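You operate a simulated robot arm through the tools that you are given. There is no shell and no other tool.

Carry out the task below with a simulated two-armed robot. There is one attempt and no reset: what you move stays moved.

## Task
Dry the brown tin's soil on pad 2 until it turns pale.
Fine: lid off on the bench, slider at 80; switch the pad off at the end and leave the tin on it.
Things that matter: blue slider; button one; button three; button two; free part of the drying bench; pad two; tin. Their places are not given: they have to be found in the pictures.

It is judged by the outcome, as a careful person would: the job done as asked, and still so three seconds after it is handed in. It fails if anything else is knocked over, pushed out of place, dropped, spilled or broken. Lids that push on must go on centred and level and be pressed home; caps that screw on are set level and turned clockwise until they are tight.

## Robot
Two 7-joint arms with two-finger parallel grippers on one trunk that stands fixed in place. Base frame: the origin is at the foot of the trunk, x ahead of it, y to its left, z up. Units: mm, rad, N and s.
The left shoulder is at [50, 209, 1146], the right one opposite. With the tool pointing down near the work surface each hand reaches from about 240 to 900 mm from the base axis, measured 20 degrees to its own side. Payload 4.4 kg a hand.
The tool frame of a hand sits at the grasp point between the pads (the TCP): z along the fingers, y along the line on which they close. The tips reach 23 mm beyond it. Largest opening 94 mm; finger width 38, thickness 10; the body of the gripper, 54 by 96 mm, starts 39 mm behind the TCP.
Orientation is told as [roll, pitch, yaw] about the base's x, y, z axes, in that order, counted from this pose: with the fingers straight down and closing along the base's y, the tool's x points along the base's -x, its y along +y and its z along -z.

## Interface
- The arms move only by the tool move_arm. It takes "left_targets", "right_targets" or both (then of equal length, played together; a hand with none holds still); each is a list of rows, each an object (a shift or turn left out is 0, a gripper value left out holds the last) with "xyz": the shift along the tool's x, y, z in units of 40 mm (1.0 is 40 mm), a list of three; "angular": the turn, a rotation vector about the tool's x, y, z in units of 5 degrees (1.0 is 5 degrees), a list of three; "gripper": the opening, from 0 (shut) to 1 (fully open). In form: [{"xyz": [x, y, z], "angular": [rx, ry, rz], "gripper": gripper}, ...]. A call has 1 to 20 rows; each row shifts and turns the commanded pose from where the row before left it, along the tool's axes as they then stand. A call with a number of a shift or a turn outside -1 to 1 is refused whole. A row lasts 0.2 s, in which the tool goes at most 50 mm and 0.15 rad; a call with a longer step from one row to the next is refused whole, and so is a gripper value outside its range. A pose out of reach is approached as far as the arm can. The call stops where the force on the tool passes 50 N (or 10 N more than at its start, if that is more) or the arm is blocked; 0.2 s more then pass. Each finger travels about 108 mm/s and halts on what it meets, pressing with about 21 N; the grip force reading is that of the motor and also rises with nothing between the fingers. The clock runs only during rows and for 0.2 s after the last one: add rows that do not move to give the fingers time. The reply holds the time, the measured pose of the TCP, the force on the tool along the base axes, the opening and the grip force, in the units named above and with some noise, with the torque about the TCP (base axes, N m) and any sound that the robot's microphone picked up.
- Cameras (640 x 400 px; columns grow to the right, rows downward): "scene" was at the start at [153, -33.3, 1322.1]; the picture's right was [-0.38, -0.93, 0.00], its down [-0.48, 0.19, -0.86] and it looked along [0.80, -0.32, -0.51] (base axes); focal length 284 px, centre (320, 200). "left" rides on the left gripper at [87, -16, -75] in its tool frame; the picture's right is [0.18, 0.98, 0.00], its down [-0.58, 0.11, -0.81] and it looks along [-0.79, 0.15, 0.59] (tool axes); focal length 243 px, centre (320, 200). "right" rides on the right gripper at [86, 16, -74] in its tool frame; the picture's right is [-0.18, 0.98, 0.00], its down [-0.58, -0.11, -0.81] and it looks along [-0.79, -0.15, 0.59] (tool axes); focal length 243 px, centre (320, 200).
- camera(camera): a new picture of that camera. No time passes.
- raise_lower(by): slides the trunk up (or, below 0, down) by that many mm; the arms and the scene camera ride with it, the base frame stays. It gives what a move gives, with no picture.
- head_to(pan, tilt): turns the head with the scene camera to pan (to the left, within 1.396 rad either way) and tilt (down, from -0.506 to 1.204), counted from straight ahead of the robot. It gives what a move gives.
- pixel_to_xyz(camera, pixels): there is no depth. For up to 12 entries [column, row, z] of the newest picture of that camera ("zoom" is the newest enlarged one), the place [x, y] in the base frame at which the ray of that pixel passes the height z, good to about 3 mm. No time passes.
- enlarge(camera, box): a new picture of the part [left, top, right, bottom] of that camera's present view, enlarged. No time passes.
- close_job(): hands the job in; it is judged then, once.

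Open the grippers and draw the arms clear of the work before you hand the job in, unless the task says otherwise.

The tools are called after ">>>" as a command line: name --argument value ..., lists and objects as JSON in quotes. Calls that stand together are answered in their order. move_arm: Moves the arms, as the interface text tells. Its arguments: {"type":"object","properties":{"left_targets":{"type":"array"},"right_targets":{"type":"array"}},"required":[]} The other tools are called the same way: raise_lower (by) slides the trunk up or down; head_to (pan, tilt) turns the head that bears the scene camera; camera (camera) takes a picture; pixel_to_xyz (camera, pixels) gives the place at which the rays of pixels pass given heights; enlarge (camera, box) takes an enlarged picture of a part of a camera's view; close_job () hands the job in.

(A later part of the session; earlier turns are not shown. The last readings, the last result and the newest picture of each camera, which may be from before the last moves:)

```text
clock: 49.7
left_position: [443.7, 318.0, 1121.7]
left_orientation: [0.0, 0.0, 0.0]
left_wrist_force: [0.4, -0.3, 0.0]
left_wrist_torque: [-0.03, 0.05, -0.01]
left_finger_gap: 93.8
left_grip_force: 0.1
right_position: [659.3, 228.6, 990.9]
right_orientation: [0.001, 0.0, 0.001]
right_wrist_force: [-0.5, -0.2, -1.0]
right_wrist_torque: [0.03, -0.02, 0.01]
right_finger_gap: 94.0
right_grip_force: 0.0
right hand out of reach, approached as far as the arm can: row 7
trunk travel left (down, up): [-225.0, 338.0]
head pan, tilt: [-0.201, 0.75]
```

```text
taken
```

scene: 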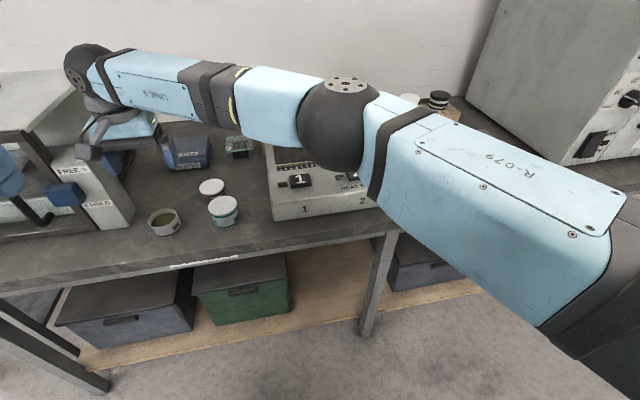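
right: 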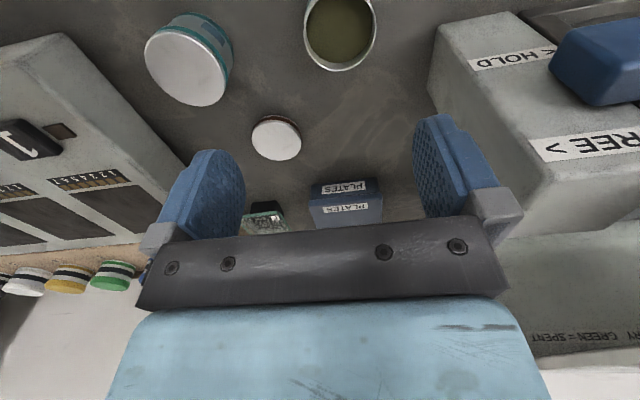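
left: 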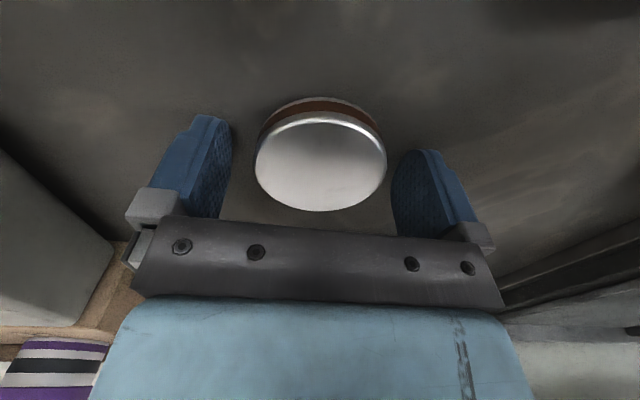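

The right arm cannot quite reach the tin (stopped at 659,229). I'll have the left hand shift the tin nearer to about (600,215) first; so I move the right hand back out of the way.

>>> move_arm --right_targets '[{"xyz": [0, -0.5, 0]}, {"xyz": [0.1, -0.95, 0]}, {"xyz": [0.1, -0.95, 0]}, {"xyz": [0.1, -0.95, 0]}, {"xyz": [0.1, -0.95, 0]}, {"xyz": [0.1, -0.95, 0]}, {"xyz": [0.1, -0.95, 0]}, {"xyz": [0.1, -0.95, 0]}, {"xyz": [0.1, -0.95, 0]}, {"xyz": [0.1, -0.95, 0]}, {"xyz": [0.1, -0.95, 0]}, {"xyz": [0.1, -0.5, 0]}, {}]'

>>> camera --camera "scene"

```text
clock: 52.5
left_position: [444.4, 317.4, 1121.6]
left_orientation: [0.001, 0.0, 0.002]
left_wrist_force: [-0.5, 0.5, -0.3]
left_wrist_torque: [-0.02, -0.01, -0.01]
left_finger_gap: 94.0
left_grip_force: 0.2
right_position: [613.0, -190.8, 991.8]
right_orientation: [0.0, 0.001, 0.0]
right_wrist_force: [-0.5, 0.1, 0.1]
right_wrist_torque: [-0.01, -0.03, 0.03]
right_finger_gap: 93.9
right_grip_force: 0.0
trunk travel left (down, up): [-225.0, 338.0]
head pan, tilt: [-0.201, 0.75]
```

```text
taken
```

scene: 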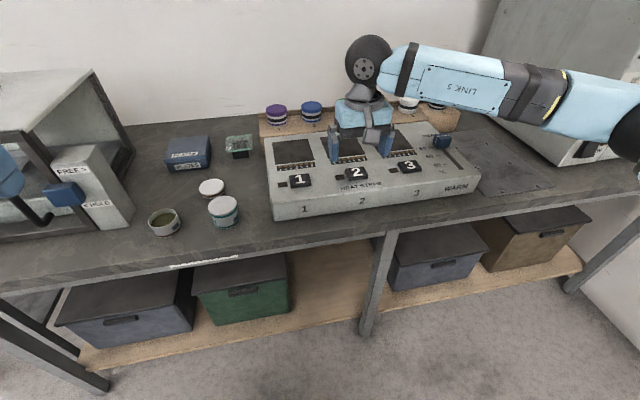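

I bring the left hand over the tin at tip height ≈877.

>>> move_arm --left_targets '[{"xyz": [-0.525, -0.183, 0.55]}, {"xyz": [-0.525, -0.183, 0.55]}, {"xyz": [-0.525, -0.183, 0.55]}, {"xyz": [-0.525, -0.183, 0.55]}, {"xyz": [-0.525, -0.183, 0.55]}, {"xyz": [-0.525, -0.183, 0.55]}, {"xyz": [-0.525, -0.183, 0.55]}, {"xyz": [-0.525, -0.183, 0.55]}, {"xyz": [-0.525, -0.183, 0.55]}, {"xyz": [-0.525, -0.183, 0.55]}, {}]'

>>> camera --camera "left"

>>> enlarge --camera "left" --box '[240, 40, 400, 190]'

```text
clock: 54.9
left_position: [653.2, 245.1, 900.4]
left_orientation: [0.001, 0.002, 0.0]
left_wrist_force: [-0.6, -0.4, 0.0]
left_wrist_torque: [-0.02, -0.01, 0.01]
left_finger_gap: 93.9
left_grip_force: 0.1
right_position: [613.6, -190.6, 992.9]
right_orientation: [0.0, -0.001, -0.001]
right_wrist_force: [-0.9, 0.6, 0.1]
right_wrist_torque: [0.01, -0.02, -0.03]
right_finger_gap: 93.9
right_grip_force: 0.0
trunk travel left (down, up): [-225.0, 338.0]
head pan, tilt: [-0.201, 0.75]
```

```text
taken
```

left: 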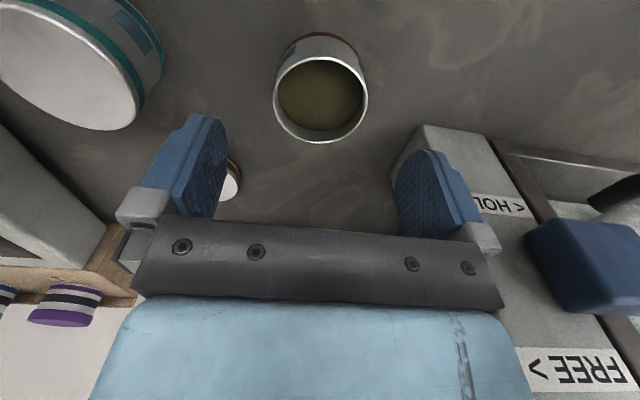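

```text
2.67 times, centred on (320, 115) of left
```

zoom: 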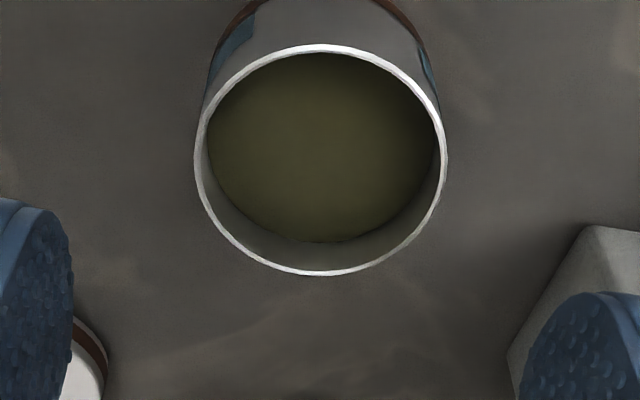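

The tin is centred under the left gripper (rim cols 273–367). I descend so the tips stand about 8 mm above the bench beside the tin body.

>>> move_arm --left_targets '[{"xyz": [0, 0, 0.5]}, {"xyz": [0, 0, 0.5]}, {"xyz": [0, 0, 0.4]}, {"xyz": [0, 0, 0.28]}, {}]'

>>> camera --camera "left"

>>> enlarge --camera "scene" --box '[90, 140, 260, 250]'

```text
clock: 56.1
left_position: [653.8, 245.1, 832.9]
left_orientation: [-0.001, -0.002, 0.001]
left_wrist_force: [0.5, -0.3, 0.7]
left_wrist_torque: [0.01, -0.03, 0.02]
left_finger_gap: 93.9
left_grip_force: 0.2
right_position: [613.6, -191.0, 993.7]
right_orientation: [0.0, 0.0, 0.001]
right_wrist_force: [-0.2, -0.1, -0.1]
right_wrist_torque: [0.02, -0.03, 0.02]
right_finger_gap: 94.1
right_grip_force: 0.1
trunk travel left (down, up): [-225.0, 338.0]
head pan, tilt: [-0.201, 0.75]
```

```text
taken
```

left: 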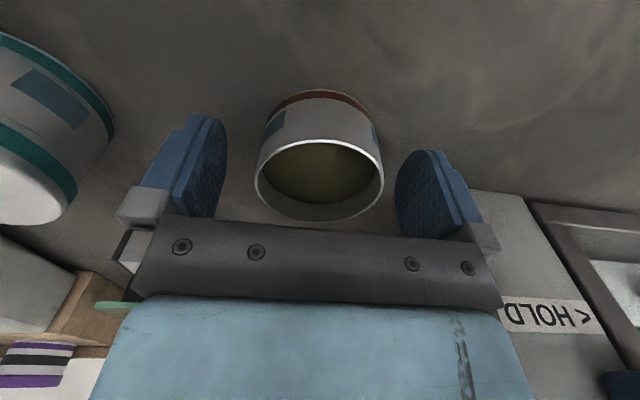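

```text
3.64 times, centred on (175, 195) of scene
```

zoom: 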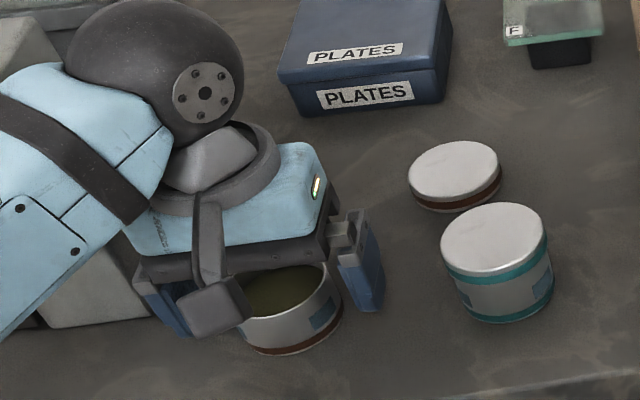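

The fingers straddle the tin body. I close on it and wait.

>>> move_arm --left_targets '[{"gripper": 0.75}, {"gripper": 0.6}, {"gripper": 0.5}, {"gripper": 0.5}, {}]'

>>> move_arm --left_targets '[{"xyz": [0, 0, -0.05]}, {"xyz": [0, 0, -0.05]}, {"xyz": [0, 0, -0.05]}, {}]'

>>> camera --camera "left"

>>> enlarge --camera "scene" --box '[90, 140, 260, 250]'

```text
clock: 57.3
left_position: [653.3, 246.2, 832.9]
left_orientation: [0.001, 0.001, 0.001]
left_wrist_force: [-0.2, -0.3, 1.2]
left_wrist_torque: [-0.03, 0.01, -0.01]
left_finger_gap: 59.5
left_grip_force: 20.4
right_position: [613.3, -190.3, 993.2]
right_orientation: [0.0, 0.0, -0.001]
right_wrist_force: [-0.2, -0.4, 0.0]
right_wrist_torque: [0.01, 0.0, 0.0]
right_finger_gap: 94.0
right_grip_force: 0.0
trunk travel left (down, up): [-225.0, 338.0]
head pan, tilt: [-0.201, 0.75]
```

```text
clock: 58.3
left_position: [654.8, 244.0, 839.8]
left_orientation: [0.0, 0.0, 0.003]
left_wrist_force: [-1.3, 0.3, -0.6]
left_wrist_torque: [-0.04, 0.03, 0.01]
left_finger_gap: 59.4
left_grip_force: 20.9
right_position: [613.4, -190.0, 991.7]
right_orientation: [-0.002, 0.0, 0.0]
right_wrist_force: [0.1, 0.7, -0.1]
right_wrist_torque: [0.02, -0.03, 0.01]
right_finger_gap: 94.2
right_grip_force: 0.1
trunk travel left (down, up): [-225.0, 338.0]
head pan, tilt: [-0.201, 0.75]
```

```text
taken
```

left: 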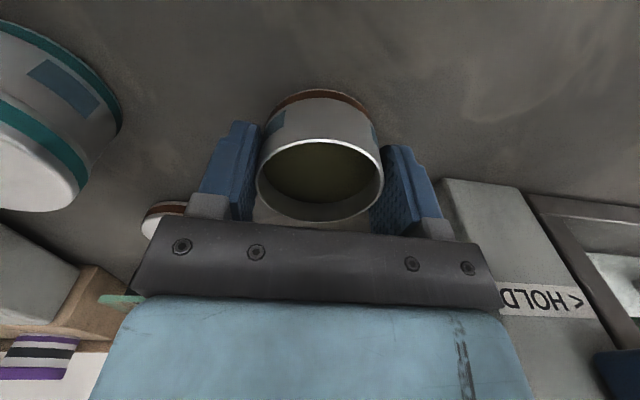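

```text
3.64 times, centred on (175, 195) of scene
```

zoom: 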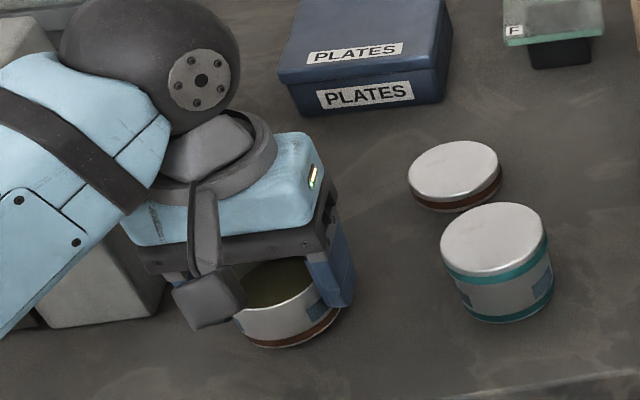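

The tin lifts securely with the fingers. I raise a bit more, carry it gently to about (600,215), and lower close to the bench.

>>> move_arm --left_targets '[{"xyz": [0, 0, -0.12]}, {"xyz": [0, 0, -0.13]}, {"xyz": [0.15, -0.08, 0]}, {"xyz": [0.25, -0.14, 0]}, {"xyz": [0.3, -0.16, 0]}, {"xyz": [0.3, -0.16, 0]}, {"xyz": [0.23, -0.13, 0]}, {"xyz": [0.12, -0.07, 0]}, {"xyz": [0, 0, 0.12]}, {"xyz": [0, 0, 0.12]}, {"xyz": [0, 0, 0.08]}, {}]'

>>> camera --camera "left"

>>> enlarge --camera "scene" --box '[90, 140, 260, 250]'

```text
clock: 60.9
left_position: [600.2, 214.8, 836.6]
left_orientation: [0.0, 0.0, 0.001]
left_wrist_force: [0.1, -0.5, -1.2]
left_wrist_torque: [0.03, -0.04, 0.02]
left_finger_gap: 59.4
left_grip_force: 20.8
right_position: [613.5, -189.9, 992.8]
right_orientation: [0.001, -0.001, -0.003]
right_wrist_force: [0.4, 0.1, 0.0]
right_wrist_torque: [0.01, 0.01, 0.01]
right_finger_gap: 94.0
right_grip_force: 0.0
trunk travel left (down, up): [-225.0, 338.0]
head pan, tilt: [-0.201, 0.75]
```

```text
taken
```

left: 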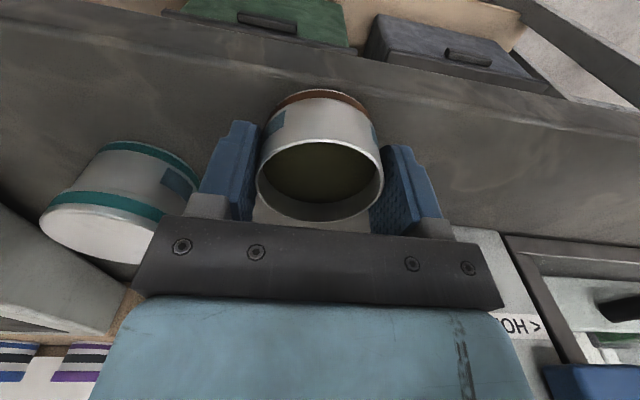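

```text
3.64 times, centred on (175, 195) of scene
```

zoom: 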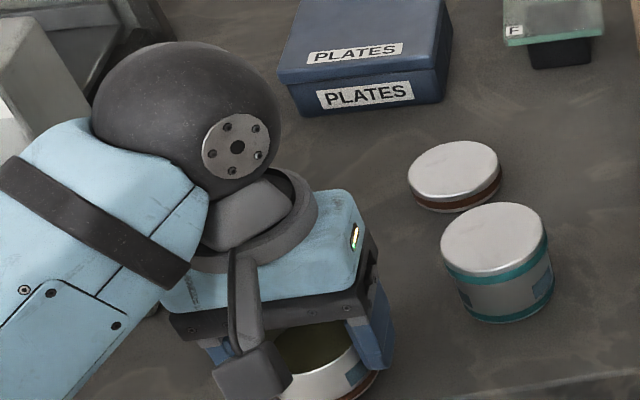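

The tin hovers about 4 mm above the bench. Before setting down I check the distance to the bench's front edge, seen in the left view around row 48–90.

>>> enlarge --camera "left" --box '[220, 0, 460, 150]'

>>> pixel_to_xyz --camera "left" --pixels '[[320, 48, 800], [320, 48, 760], [320, 70, 800], [500, 90, 800], [500, 120, 800]]'

```text
2.67 times, centred on (340, 75) of left
```

zoom: 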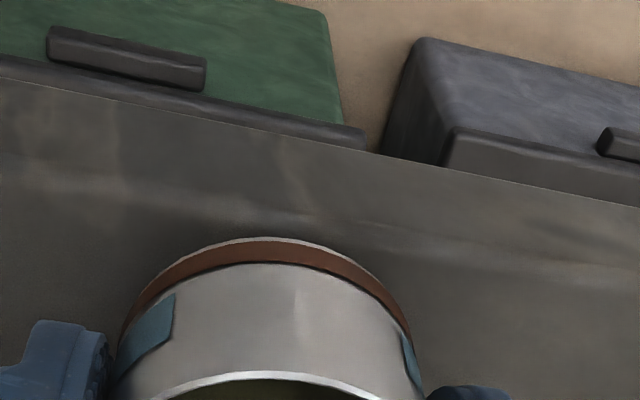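

```text
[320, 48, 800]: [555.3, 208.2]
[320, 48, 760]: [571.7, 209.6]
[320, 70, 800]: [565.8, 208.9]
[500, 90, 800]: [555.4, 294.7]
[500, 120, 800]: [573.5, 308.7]
```

The bench's rounded front edge is at x≈571, so x=600 would leave the tin's front right at the edge. I lift slightly and move it forward to about (630,205) instead.

>>> move_arm --left_targets '[{"xyz": [0, 0, -0.1]}, {"xyz": [-0.12, -0.04, 0]}, {"xyz": [-0.2, -0.07, 0]}, {"xyz": [-0.23, -0.07, 0]}, {"xyz": [-0.2, -0.06, 0]}, {"xyz": [0, 0, 0.1]}, {}]'

>>> camera --camera "left"

>>> enlarge --camera "scene" --box '[90, 160, 260, 270]'

```text
clock: 62.5
left_position: [629.1, 203.9, 836.8]
left_orientation: [0.0, 0.0, 0.001]
left_wrist_force: [-0.3, -0.5, -1.8]
left_wrist_torque: [0.01, 0.0, -0.01]
left_finger_gap: 59.1
left_grip_force: 21.3
right_position: [613.4, -191.0, 993.2]
right_orientation: [0.0, -0.002, 0.0]
right_wrist_force: [0.0, 0.0, 0.4]
right_wrist_torque: [0.0, 0.03, 0.01]
right_finger_gap: 94.0
right_grip_force: 0.1
trunk travel left (down, up): [-225.0, 338.0]
head pan, tilt: [-0.201, 0.75]
```

```text
taken
```

left: 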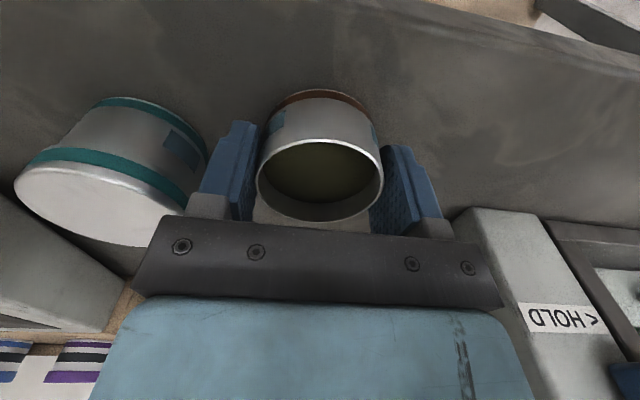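

```text
3.64 times, centred on (175, 215) of scene
```

zoom: 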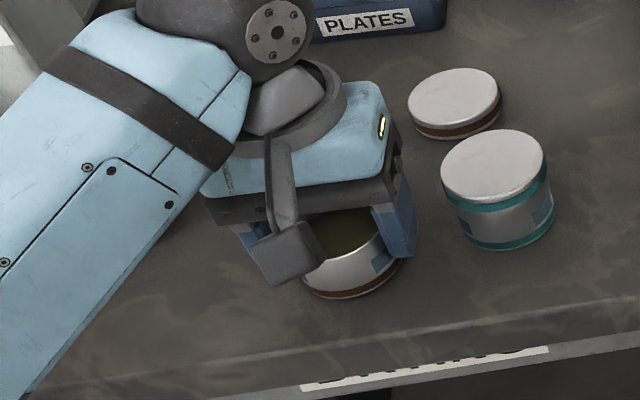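

The spot is clear: bench edge at zoom row ~342 and tin bottom at ~298, teal tin about 20 mm from the finger. I lower in 1 mm rows to contact.

>>> move_arm --left_targets '[{"xyz": [0, 0, 0.025]}, {"xyz": [0, 0, 0.025]}, {"xyz": [0, 0, 0.025]}, {}]'

```text
clock: 63.5
left_position: [629.6, 204.7, 834.7]
left_orientation: [0.0, 0.001, 0.002]
left_wrist_force: [0.1, 0.1, -1.6]
left_wrist_torque: [-0.03, 0.02, -0.04]
left_finger_gap: 59.5
left_grip_force: 20.7
right_position: [612.3, -190.8, 993.0]
right_orientation: [0.002, 0.001, 0.001]
right_wrist_force: [0.4, 0.1, -0.1]
right_wrist_torque: [0.06, 0.0, 0.03]
right_finger_gap: 93.9
right_grip_force: 0.0
trunk travel left (down, up): [-225.0, 338.0]
head pan, tilt: [-0.201, 0.75]
```

Force −1.6 N is the tin's weight, so it still hangs. I go down 1 mm more at a time.

>>> move_arm --left_targets '[{"xyz": [0, 0, 0.025]}, {"xyz": [0, 0, 0.02]}, {}, {}]'

```text
clock: 64.5
left_position: [628.8, 206.7, 833.1]
left_orientation: [0.0, 0.0, 0.002]
left_wrist_force: [0.9, 0.6, 2.9]
left_wrist_torque: [0.0, 0.05, 0.02]
left_finger_gap: 59.4
left_grip_force: 21.2
right_position: [613.4, -191.5, 993.4]
right_orientation: [0.0, 0.001, -0.001]
right_wrist_force: [0.1, 0.5, 0.1]
right_wrist_torque: [-0.03, 0.01, 0.03]
right_finger_gap: 94.0
right_grip_force: 0.1
trunk travel left (down, up): [-225.0, 338.0]
head pan, tilt: [-0.201, 0.75]
```

Contact is felt (+2.9 N). I open to about 69 mm only, so the finger stays off the teal tin, then raise straight up.

>>> move_arm --left_targets '[{"gripper": 0.68}, {"gripper": 0.73}, {}, {"xyz": [0, 0, -0.15]}, {"xyz": [0, 0, -0.4]}, {"xyz": [0, 0, -0.8]}, {"xyz": [0, 0, -0.8]}, {"xyz": [0, 0, -0.8]}, {"xyz": [0, 0, -0.5]}, {}]'

>>> camera --camera "left"

>>> enlarge --camera "scene" --box '[110, 150, 280, 260]'

```text
clock: 66.7
left_position: [630.0, 205.5, 969.8]
left_orientation: [0.001, 0.001, 0.002]
left_wrist_force: [-0.9, 0.3, 0.2]
left_wrist_torque: [-0.02, -0.01, 0.04]
left_finger_gap: 68.5
left_grip_force: 0.1
right_position: [613.3, -191.1, 992.7]
right_orientation: [-0.001, 0.0, 0.0]
right_wrist_force: [0.3, 0.0, 0.5]
right_wrist_torque: [-0.01, 0.0, -0.01]
right_finger_gap: 94.0
right_grip_force: 0.0
trunk travel left (down, up): [-225.0, 338.0]
head pan, tilt: [-0.201, 0.75]
```

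```text
taken
```

left: 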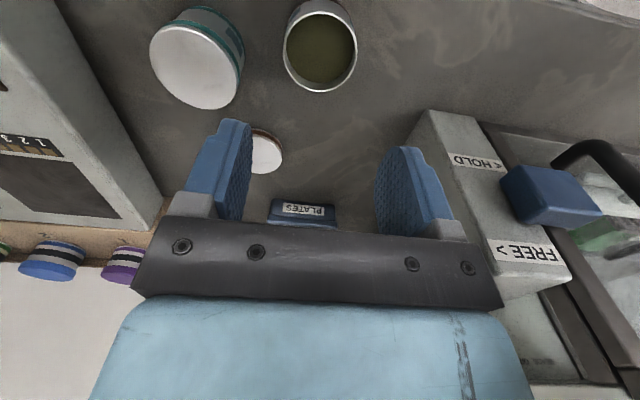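

```text
3.64 times, centred on (195, 205) of scene
```

zoom: 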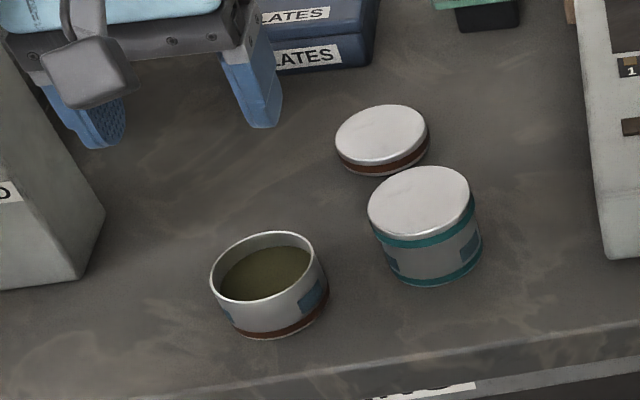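

The tin stands safely at about (630,205). I retract the left arm back-left, clear of the right arm's path.

>>> move_arm --left_targets '[{"xyz": [0.3, 0.2, -0.5]}, {"xyz": [0.58, 0.35, -0.47]}, {"xyz": [0.58, 0.35, -0.47]}, {"xyz": [0.58, 0.35, -0.47]}, {"xyz": [0.58, 0.35, -0.47]}, {"xyz": [0.58, 0.35, -0.47]}, {"xyz": [0.58, 0.35, -0.47]}, {"xyz": [0.58, 0.35, -0.47]}, {"xyz": [0.4, 0.35, 0]}, {}]'

>>> camera --camera "scene"

>>> enlarge --camera "scene" --box '[130, 180, 240, 250]'

```text
clock: 68.9
left_position: [436.8, 324.0, 1123.1]
left_orientation: [0.0, 0.0, 0.002]
left_wrist_force: [-0.3, -0.5, -0.5]
left_wrist_torque: [-0.03, -0.01, 0.02]
left_finger_gap: 68.7
left_grip_force: 0.1
right_position: [614.6, -191.3, 991.4]
right_orientation: [0.0, -0.001, -0.001]
right_wrist_force: [-0.5, 0.0, 0.0]
right_wrist_torque: [-0.01, -0.01, 0.04]
right_finger_gap: 94.0
right_grip_force: 0.0
trunk travel left (down, up): [-225.0, 338.0]
head pan, tilt: [-0.201, 0.75]
```

```text
taken
```

scene: 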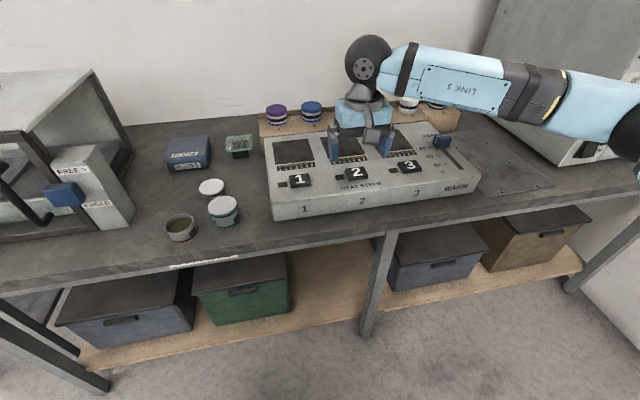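

```text
5.71 times, centred on (185, 215) of scene
```

zoom: 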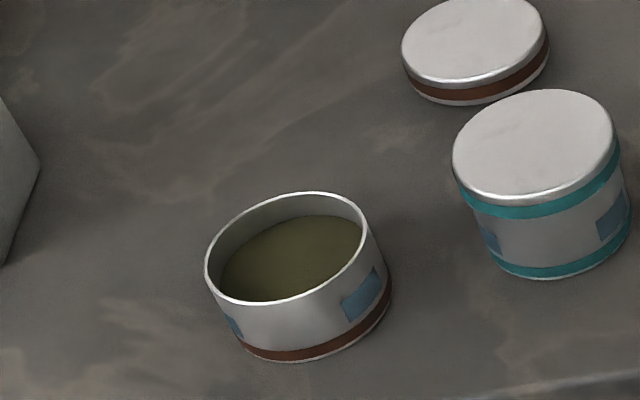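

The tin is clear. I move the right hand over the tin at (630,205), keeping it high, with the opening reduced to about 75 mm.

>>> move_arm --right_targets '[{"xyz": [-0.03, 0.5, 0], "gripper": 0.8}, {"xyz": [-0.035, 0.85, 0.05]}, {"xyz": [-0.035, 0.85, 0.05]}, {"xyz": [-0.035, 0.85, 0.1]}, {"xyz": [-0.035, 0.85, 0.1]}, {"xyz": [-0.035, 0.85, 0.2]}, {"xyz": [-0.035, 0.85, 0.2]}, {"xyz": [-0.035, 0.85, 0.2]}, {"xyz": [-0.035, 0.85, 0.2]}, {"xyz": [-0.035, 0.85, 0.2]}, {"xyz": [-0.035, 0.85, 0.2]}, {"xyz": [-0.035, 0.85, 0.2]}, {"xyz": [0, 0.05, 0]}, {}]'

>>> camera --camera "right"

>>> camera --camera "scene"

```text
clock: 71.9
left_position: [437.9, 325.8, 1121.4]
left_orientation: [0.0, 0.001, 0.003]
left_wrist_force: [-0.4, 0.5, 0.2]
left_wrist_torque: [0.0, -0.02, -0.03]
left_finger_gap: 68.7
left_grip_force: 0.0
right_position: [632.2, 202.5, 926.0]
right_orientation: [0.0, 0.001, 0.001]
right_wrist_force: [1.0, 0.6, -0.4]
right_wrist_torque: [0.03, 0.0, -0.01]
right_finger_gap: 75.2
right_grip_force: 0.1
trunk travel left (down, up): [-225.0, 338.0]
head pan, tilt: [-0.201, 0.75]
```

```text
taken
```

right: 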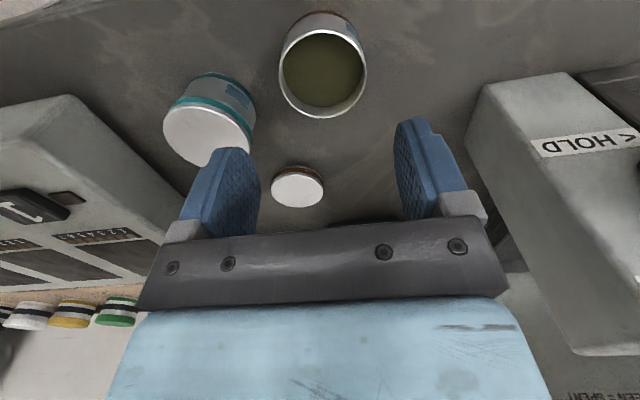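

```text
taken
```

scene: 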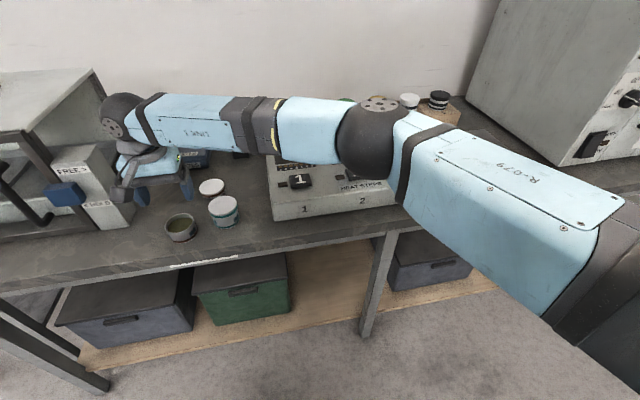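

The rim spans right-camera cols 279–367, rows 28–118. I cast its edges at z=838 to align.

>>> pixel_to_xyz --camera "right" --pixels '[[279, 72, 838], [279, 72, 838], [367, 68, 838], [367, 68, 838], [327, 28, 838], [327, 28, 838], [321, 118, 838], [321, 118, 838]]'

```text
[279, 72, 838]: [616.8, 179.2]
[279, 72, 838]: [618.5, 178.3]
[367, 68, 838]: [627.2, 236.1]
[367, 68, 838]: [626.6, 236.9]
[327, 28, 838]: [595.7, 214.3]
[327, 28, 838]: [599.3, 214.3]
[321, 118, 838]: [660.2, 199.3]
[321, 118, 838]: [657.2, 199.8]
```

Tin centre is about (628.5,207). I adjust by −3 in x and +4 in y and descend to just above the rim for a check.

>>> move_arm --right_targets '[{"xyz": [0.08, 0.1, 0.2]}, {"xyz": [0, 0, 0.4]}, {"xyz": [0, 0, 0.4]}, {"xyz": [0, 0, 0.3]}, {}]'

>>> camera --camera "right"

>>> enlarge --camera "scene" --box '[100, 140, 270, 250]'

```text
clock: 73.1
left_position: [437.2, 324.4, 1121.8]
left_orientation: [0.001, -0.001, 0.001]
left_wrist_force: [0.8, -0.1, 0.3]
left_wrist_torque: [-0.04, -0.02, 0.02]
left_finger_gap: 68.6
left_grip_force: 0.1
right_position: [629.7, 207.0, 872.0]
right_orientation: [0.002, 0.001, 0.002]
right_wrist_force: [0.1, 0.0, 0.2]
right_wrist_torque: [0.0, 0.01, -0.01]
right_finger_gap: 75.2
right_grip_force: 0.1
trunk travel left (down, up): [-225.0, 338.0]
head pan, tilt: [-0.201, 0.75]
```

```text
taken
```

right: 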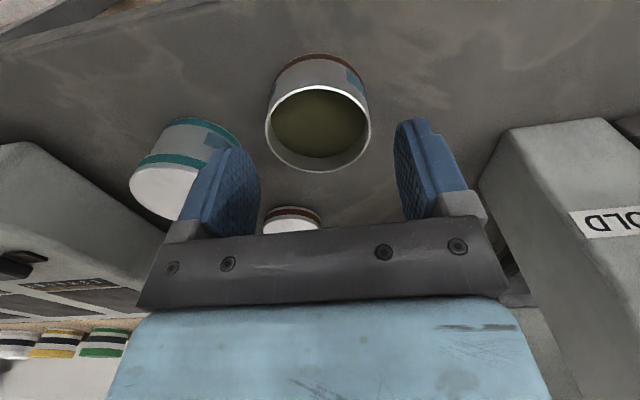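

```text
3.64 times, centred on (185, 195) of scene
```

zoom: 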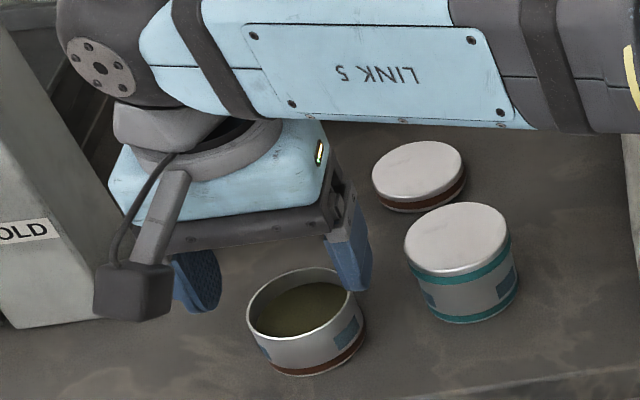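

The rim rows (85,172) match a tin centred under the TCP. I descend to tips ≈810 and close.

>>> move_arm --right_targets '[{"xyz": [0, -0.02, 0.3]}, {"xyz": [0, 0, 0.3]}, {"xyz": [0, 0, 0.25]}, {"xyz": [0, 0, 0.12]}, {}]'

>>> camera --camera "right"

```text
clock: 74.3
left_position: [437.4, 323.9, 1121.1]
left_orientation: [-0.001, 0.0, 0.003]
left_wrist_force: [-0.4, 0.1, 0.7]
left_wrist_torque: [-0.03, 0.02, -0.01]
left_finger_gap: 68.4
left_grip_force: 0.0
right_position: [628.8, 208.2, 834.1]
right_orientation: [0.001, 0.0, 0.0]
right_wrist_force: [-0.6, 0.1, -0.8]
right_wrist_torque: [-0.03, 0.0, -0.02]
right_finger_gap: 75.2
right_grip_force: 0.1
trunk travel left (down, up): [-225.0, 338.0]
head pan, tilt: [-0.201, 0.75]
```

```text
taken
```

right: 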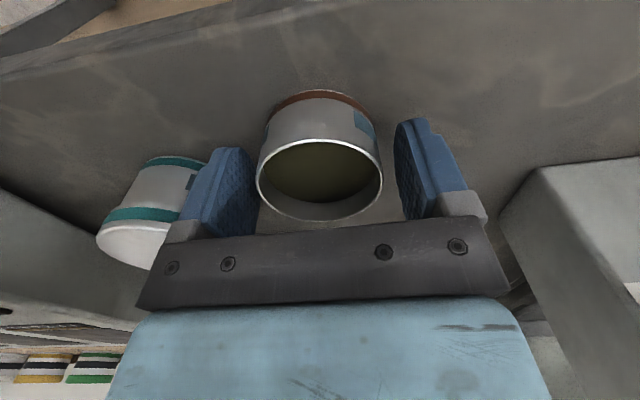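

The tin sits ~3 mm toward the −y finger, so I shift −2.5 mm in y and then close.

>>> move_arm --right_targets '[{"xyz": [0, -0.06, 0]}, {"gripper": 0.7}, {"gripper": 0.6}, {"gripper": 0.5}, {}, {}]'

>>> camera --camera "right"

```text
clock: 75.7
left_position: [437.0, 325.0, 1121.8]
left_orientation: [0.0, 0.0, 0.001]
left_wrist_force: [-0.6, 0.3, -0.5]
left_wrist_torque: [0.0, 0.01, 0.02]
left_finger_gap: 68.8
left_grip_force: 0.0
right_position: [628.3, 203.4, 833.5]
right_orientation: [0.001, 0.0, -0.001]
right_wrist_force: [0.3, 1.2, -0.2]
right_wrist_torque: [0.02, 0.01, -0.03]
right_finger_gap: 59.4
right_grip_force: 21.0
trunk travel left (down, up): [-225.0, 338.0]
head pan, tilt: [-0.201, 0.75]
```

```text
taken
```

right: 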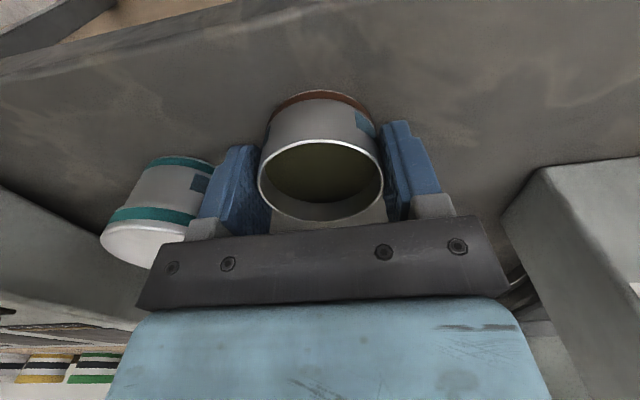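

The tin is gripped (59.4 mm, 21 N). I lift it slowly and check.

>>> move_arm --right_targets '[{"xyz": [0, 0, -0.05]}, {"xyz": [0, 0, -0.1]}, {"xyz": [0, 0, -0.15]}, {"xyz": [0, 0, -0.2]}, {"xyz": [0, 0, -0.1]}, {}]'

>>> camera --camera "right"

>>> enlarge --camera "scene" --box '[100, 140, 270, 250]'

```text
clock: 77.1
left_position: [436.8, 323.8, 1120.6]
left_orientation: [0.0, 0.0, 0.0]
left_wrist_force: [-0.1, 1.7, -0.5]
left_wrist_torque: [-0.02, -0.01, 0.05]
left_finger_gap: 68.6
left_grip_force: 0.0
right_position: [628.5, 203.9, 857.4]
right_orientation: [0.001, 0.001, 0.0]
right_wrist_force: [0.4, 0.0, -2.2]
right_wrist_torque: [0.0, 0.0, -0.02]
right_finger_gap: 59.6
right_grip_force: 21.4
trunk travel left (down, up): [-225.0, 338.0]
head pan, tilt: [-0.201, 0.75]
```

```text
taken
```

right: 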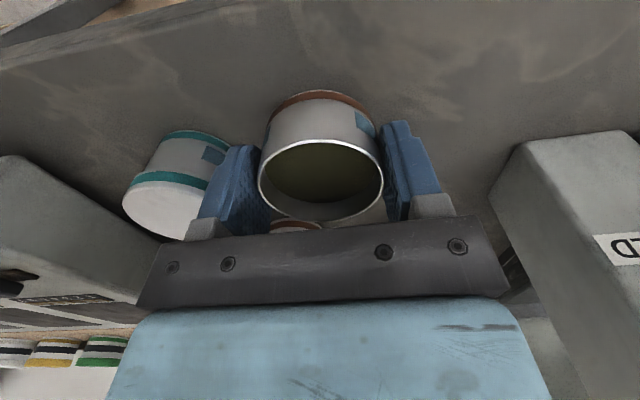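

```text
3.64 times, centred on (185, 195) of scene
```

zoom: 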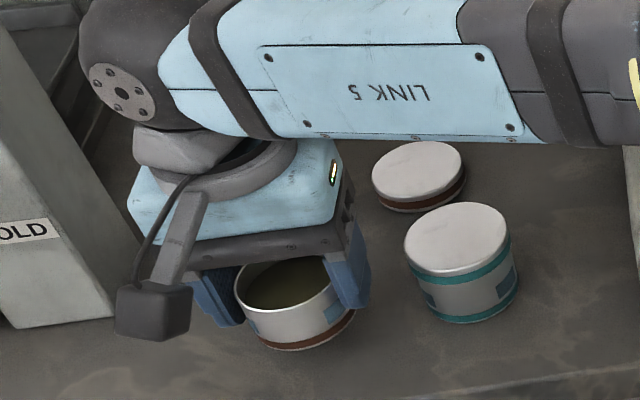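

The tin hangs steady (weight ≈2 N). I raise it to z≈965 and begin moving toward pad 2 smoothly.

>>> move_arm --right_targets '[{"xyz": [0, 0, -0.15]}, {"xyz": [0, 0, -0.3]}, {"xyz": [0, 0, -0.4]}, {"xyz": [0, 0, -0.4]}, {"xyz": [0, 0, -0.4]}, {"xyz": [0, 0, -0.4]}, {"xyz": [0, -0.1, -0.4]}, {"xyz": [-0.08, -0.25, -0.2]}, {"xyz": [-0.17, -0.4, -0.05]}, {"xyz": [-0.22, -0.5, 0]}, {"xyz": [-0.25, -0.56, 0]}, {"xyz": [-0.25, -0.56, 0]}, {"xyz": [-0.25, -0.56, 0]}, {"xyz": [-0.25, -0.56, 0]}, {"xyz": [-0.25, -0.56, 0]}, {"xyz": [-0.25, -0.56, 0]}, {"xyz": [-0.22, -0.5, 0]}, {"xyz": [-0.17, -0.4, 0]}, {"xyz": [-0.1, -0.2, 0]}, {}]'

>>> camera --camera "scene"

>>> camera --camera "right"

```text
clock: 81.3
left_position: [438.7, 323.5, 1122.3]
left_orientation: [-0.003, -0.002, 0.002]
left_wrist_force: [-0.6, -0.1, -0.4]
left_wrist_torque: [-0.01, 0.0, 0.02]
left_finger_gap: 69.0
left_grip_force: 0.1
right_position: [727.3, -24.0, 966.4]
right_orientation: [0.0, 0.0, -0.001]
right_wrist_force: [-0.8, 0.5, -1.4]
right_wrist_torque: [0.01, -0.01, -0.04]
right_finger_gap: 59.4
right_grip_force: 20.8
trunk travel left (down, up): [-225.0, 338.0]
head pan, tilt: [-0.201, 0.75]
```

```text
taken
```

scene: 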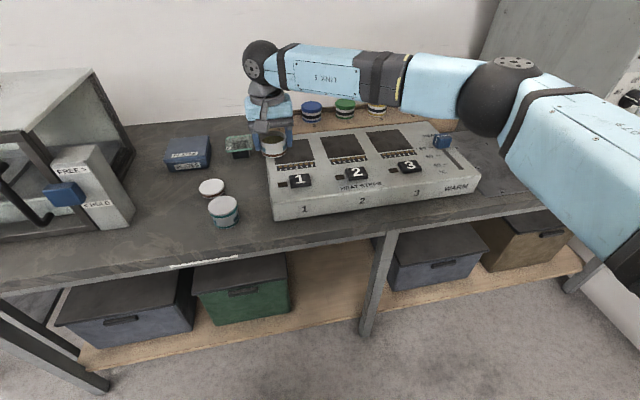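

```text
taken
```

right: 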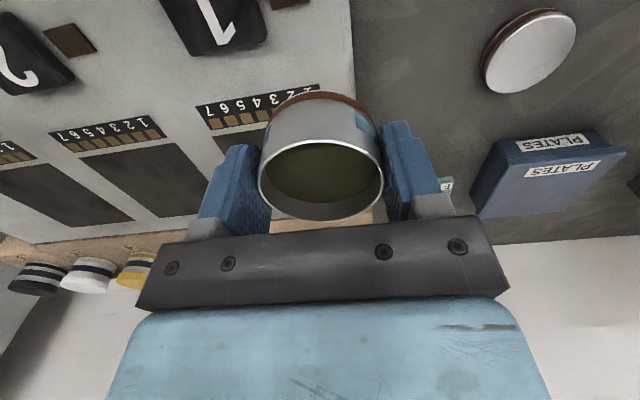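

The tin travels steadily at (727,−24,966). I continue to above pad 2's centre (812,−211).

>>> move_arm --right_targets '[{"xyz": [-0.1, -0.22, 0]}, {"xyz": [-0.18, -0.4, 0]}, {"xyz": [-0.25, -0.55, 0]}, {"xyz": [-0.25, -0.55, 0]}, {"xyz": [-0.25, -0.55, 0]}, {"xyz": [-0.25, -0.55, 0]}, {"xyz": [-0.25, -0.55, 0]}, {"xyz": [-0.25, -0.55, 0]}, {"xyz": [-0.2, -0.43, 0]}, {"xyz": [-0.145, -0.325, 0]}, {}]'

>>> camera --camera "right"

>>> enlarge --camera "scene" --box '[250, 90, 460, 230]'

```text
clock: 83.7
left_position: [437.8, 323.5, 1121.8]
left_orientation: [0.001, -0.001, 0.003]
left_wrist_force: [0.2, -0.1, 0.4]
left_wrist_torque: [0.0, 0.0, 0.01]
left_finger_gap: 68.3
left_grip_force: 0.0
right_position: [814.0, -212.1, 966.5]
right_orientation: [0.001, -0.002, 0.0]
right_wrist_force: [0.5, 0.1, -1.5]
right_wrist_torque: [0.0, -0.02, -0.02]
right_finger_gap: 59.5
right_grip_force: 20.9
trunk travel left (down, up): [-225.0, 338.0]
head pan, tilt: [-0.201, 0.75]
```

```text
taken
```

right: 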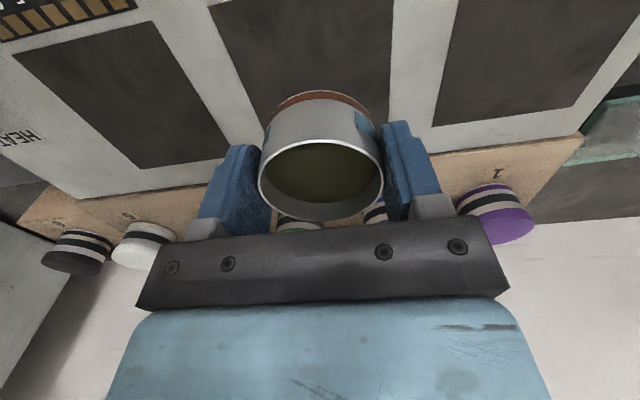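

```text
2.86 times, centred on (355, 160) of scene
```

zoom: 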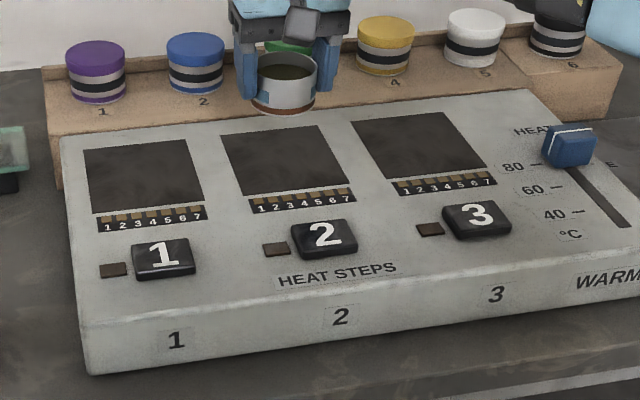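

The tin is above pad 2 at (814,−212). I check pad 2's side edges in the right view (col ~237 and ~391 at row 80) for y alignment.

>>> pixel_to_xyz --camera "right" --pixels '[[237, 80, 870], [237, 80, 870], [391, 80, 870], [391, 80, 870], [250, 115, 870], [388, 124, 870]]'

>>> enlarge --camera "right" --box '[200, 0, 440, 150]'

```text
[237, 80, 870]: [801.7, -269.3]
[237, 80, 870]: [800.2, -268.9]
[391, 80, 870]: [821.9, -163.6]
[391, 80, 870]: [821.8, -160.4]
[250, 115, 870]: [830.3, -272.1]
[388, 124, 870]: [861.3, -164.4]
```

```text
2.67 times, centred on (320, 75) of right
```

zoom: 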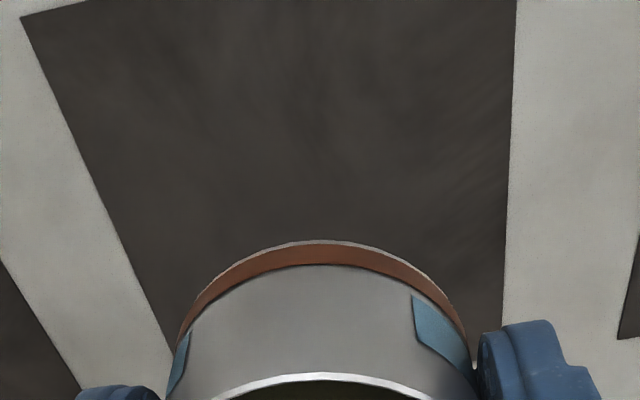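

Pad 2's edges confirm a centre near (814,−213). I lower the tin gently to just above the pad.

>>> move_arm --right_targets '[{"xyz": [0, 0, 0.15]}, {"xyz": [0, 0, 0.25]}, {"xyz": [0, 0, 0.3]}, {"xyz": [0, 0, 0.3]}, {"xyz": [0, 0, 0.2]}, {"xyz": [0, 0, 0.12]}, {"xyz": [0, 0, 0.05]}, {}]'

>>> enlarge --camera "scene" --box '[270, 90, 430, 200]'

>>> camera --camera "right"

```text
clock: 85.5
left_position: [437.4, 326.0, 1122.2]
left_orientation: [-0.001, 0.001, 0.003]
left_wrist_force: [0.2, 0.4, -0.6]
left_wrist_torque: [0.0, 0.02, -0.03]
left_finger_gap: 68.9
left_grip_force: 0.0
right_position: [812.6, -212.0, 911.8]
right_orientation: [0.001, -0.001, -0.001]
right_wrist_force: [-0.2, -0.4, -0.7]
right_wrist_torque: [0.0, -0.01, 0.0]
right_finger_gap: 59.1
right_grip_force: 20.8
trunk travel left (down, up): [-225.0, 338.0]
head pan, tilt: [-0.201, 0.75]
```

```text
3.64 times, centred on (350, 145) of scene
```

zoom: 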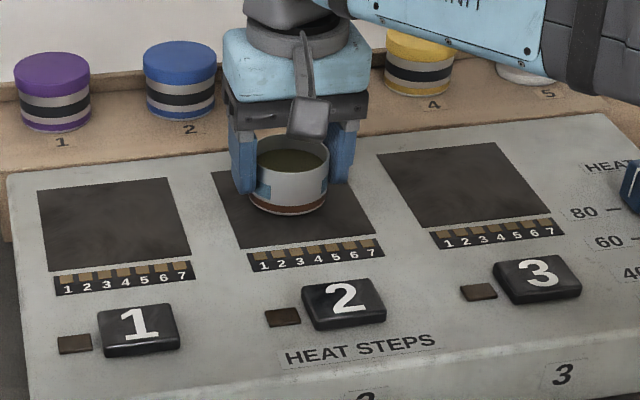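

```text
taken
```

right: 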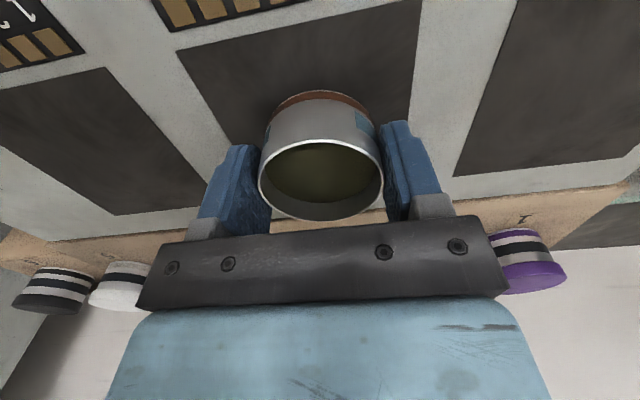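

The tin is about 8 mm above pad 2 and well centred. I creep down 1 mm per row watching force.

>>> move_arm --right_targets '[{"xyz": [0, 0, 0.025]}, {"xyz": [0, 0, 0.025]}, {"xyz": [0, 0, 0.025]}, {"xyz": [0, 0, 0.025]}, {"xyz": [0, 0, 0.025]}, {}]'

```text
clock: 86.9
left_position: [438.2, 325.2, 1121.8]
left_orientation: [-0.002, 0.001, 0.002]
left_wrist_force: [0.0, -0.3, 0.9]
left_wrist_torque: [0.03, 0.01, 0.02]
left_finger_gap: 68.6
left_grip_force: 0.0
right_position: [813.0, -210.9, 905.4]
right_orientation: [0.0, -0.001, 0.0]
right_wrist_force: [-0.7, -0.2, -0.4]
right_wrist_torque: [0.01, 0.04, 0.02]
right_finger_gap: 59.6
right_grip_force: 20.7
trunk travel left (down, up): [-225.0, 338.0]
head pan, tilt: [-0.201, 0.75]
```

The force is still about the tin's weight less noise; I go down 1 mm at a time.

>>> move_arm --right_targets '[{"xyz": [0, 0, 0.025]}, {}, {}]'

>>> move_arm --right_targets '[{"xyz": [0, 0, 0.02]}, {}, {}]'

```text
clock: 87.7
left_position: [436.4, 323.3, 1122.8]
left_orientation: [-0.002, -0.001, 0.001]
left_wrist_force: [-0.2, 0.0, 0.1]
left_wrist_torque: [0.01, 0.0, -0.01]
left_finger_gap: 68.4
left_grip_force: 0.0
right_position: [811.6, -210.9, 904.5]
right_orientation: [0.0, 0.002, -0.001]
right_wrist_force: [-0.2, 0.8, -0.6]
right_wrist_torque: [0.01, 0.03, 0.02]
right_finger_gap: 59.6
right_grip_force: 21.4
trunk travel left (down, up): [-225.0, 338.0]
head pan, tilt: [-0.201, 0.75]
```

```text
clock: 88.5
left_position: [437.9, 322.9, 1123.3]
left_orientation: [0.0, 0.0, 0.003]
left_wrist_force: [0.0, 0.9, -0.6]
left_wrist_torque: [0.0, 0.03, 0.01]
left_finger_gap: 68.9
left_grip_force: 0.0
right_position: [813.4, -210.4, 903.5]
right_orientation: [0.001, 0.0, 0.001]
right_wrist_force: [0.4, 0.5, -0.6]
right_wrist_torque: [0.0, 0.0, 0.02]
right_finger_gap: 59.3
right_grip_force: 21.0
trunk travel left (down, up): [-225.0, 338.0]
head pan, tilt: [-0.201, 0.75]
```

Force is near −0.6 N, contact is close. I continue in sub-millimetre steps.

>>> move_arm --right_targets '[{"xyz": [0, 0, 0.02]}, {}, {}]'

>>> move_arm --right_targets '[{"xyz": [0, 0, 0.02]}, {}, {}]'

```text
clock: 89.3
left_position: [437.2, 324.5, 1121.9]
left_orientation: [0.001, -0.001, 0.001]
left_wrist_force: [-0.6, 0.6, 0.4]
left_wrist_torque: [0.04, 0.02, -0.01]
left_finger_gap: 68.7
left_grip_force: 0.1
right_position: [812.6, -210.9, 903.8]
right_orientation: [-0.001, 0.0, 0.0]
right_wrist_force: [1.1, -0.7, 1.2]
right_wrist_torque: [0.05, 0.0, -0.01]
right_finger_gap: 59.5
right_grip_force: 21.2
trunk travel left (down, up): [-225.0, 338.0]
head pan, tilt: [-0.201, 0.75]
```

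```text
clock: 90.1
left_position: [437.6, 324.6, 1122.4]
left_orientation: [0.0, 0.001, 0.003]
left_wrist_force: [-0.1, 0.3, 0.2]
left_wrist_torque: [-0.03, 0.01, 0.0]
left_finger_gap: 68.6
left_grip_force: 0.0
right_position: [812.0, -209.7, 903.1]
right_orientation: [0.001, -0.001, 0.002]
right_wrist_force: [2.0, 0.0, 5.2]
right_wrist_torque: [0.0, -0.01, -0.02]
right_finger_gap: 59.4
right_grip_force: 21.1
trunk travel left (down, up): [-225.0, 338.0]
head pan, tilt: [-0.201, 0.75]
```

Contact is firm at 5.2 N. I open the fingers gently and lift clear of the tin.

>>> move_arm --right_targets '[{"gripper": 0.67}, {"gripper": 0.75}, {"gripper": 0.85}, {}, {"xyz": [0, 0, -0.15]}, {"xyz": [0, 0, -0.4]}, {"xyz": [0, 0, -0.8]}, {"xyz": [0, 0, -0.8]}, {"xyz": [0, 0, -0.6]}, {}]'

>>> camera --camera "right"

>>> enlarge --camera "scene" --box '[270, 90, 430, 200]'

```text
clock: 92.3
left_position: [437.0, 323.9, 1120.6]
left_orientation: [0.0, -0.001, 0.002]
left_wrist_force: [-0.8, 0.0, 0.2]
left_wrist_torque: [-0.01, -0.04, -0.03]
left_finger_gap: 68.7
left_grip_force: 0.1
right_position: [812.4, -211.5, 1014.1]
right_orientation: [-0.001, -0.002, 0.0]
right_wrist_force: [0.0, 0.2, 0.5]
right_wrist_torque: [-0.02, 0.02, -0.03]
right_finger_gap: 79.8
right_grip_force: 0.0
trunk travel left (down, up): [-225.0, 338.0]
head pan, tilt: [-0.201, 0.75]
```

```text
taken
```

right: 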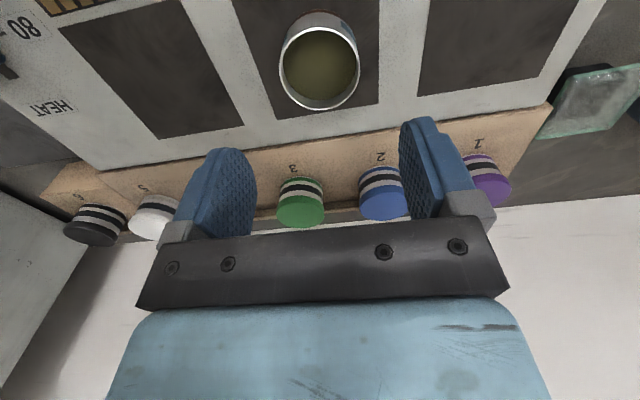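

```text
3.64 times, centred on (350, 145) of scene
```

zoom: 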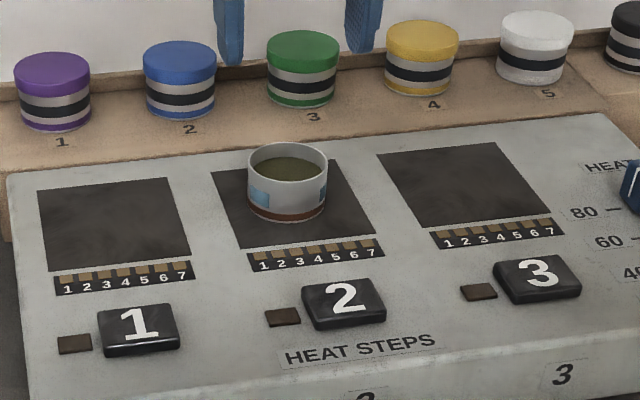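

The tin stands centred on pad 2, soil still dark olive. Next I close the right fingers and bring them above button 2 near (677,−214) for a look.

>>> move_arm --right_targets '[{"xyz": [0.5, 0, 0], "gripper": 0.3}, {"xyz": [0.8, 0, 0.1], "gripper": 0.0}, {"xyz": [0.8, 0, 0.3]}, {"xyz": [0.8, 0, 0.4]}, {"xyz": [0.5, -0.05, 0.4]}, {"xyz": [0, 0, 0.2]}, {}]'

>>> camera --camera "right"

>>> camera --camera "scene"

```text
clock: 93.9
left_position: [437.6, 324.7, 1122.2]
left_orientation: [0.0, 0.002, 0.002]
left_wrist_force: [0.3, 0.1, 0.2]
left_wrist_torque: [0.02, -0.02, 0.03]
left_finger_gap: 68.8
left_grip_force: 0.0
right_position: [677.1, -213.2, 955.9]
right_orientation: [0.0, 0.001, -0.002]
right_wrist_force: [-0.5, 0.2, -0.1]
right_wrist_torque: [0.03, 0.02, 0.03]
right_finger_gap: 0.1
right_grip_force: 21.4
trunk travel left (down, up): [-225.0, 338.0]
head pan, tilt: [-0.201, 0.75]
```

```text
taken
```

right: 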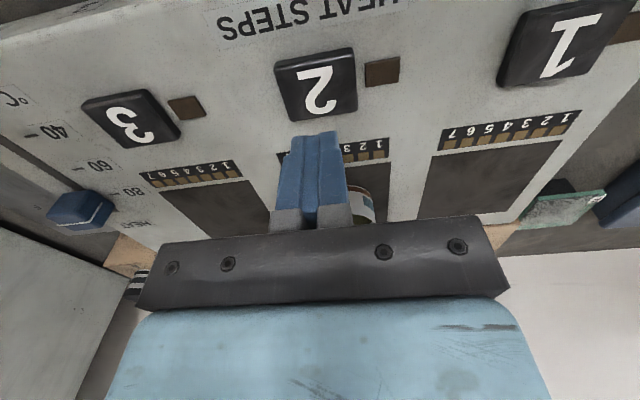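

```text
taken
```

scene: 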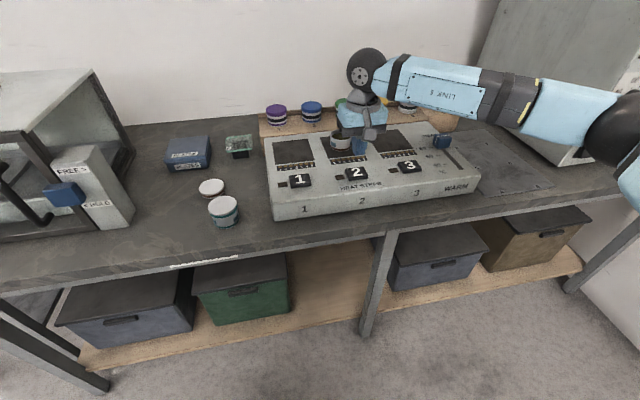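

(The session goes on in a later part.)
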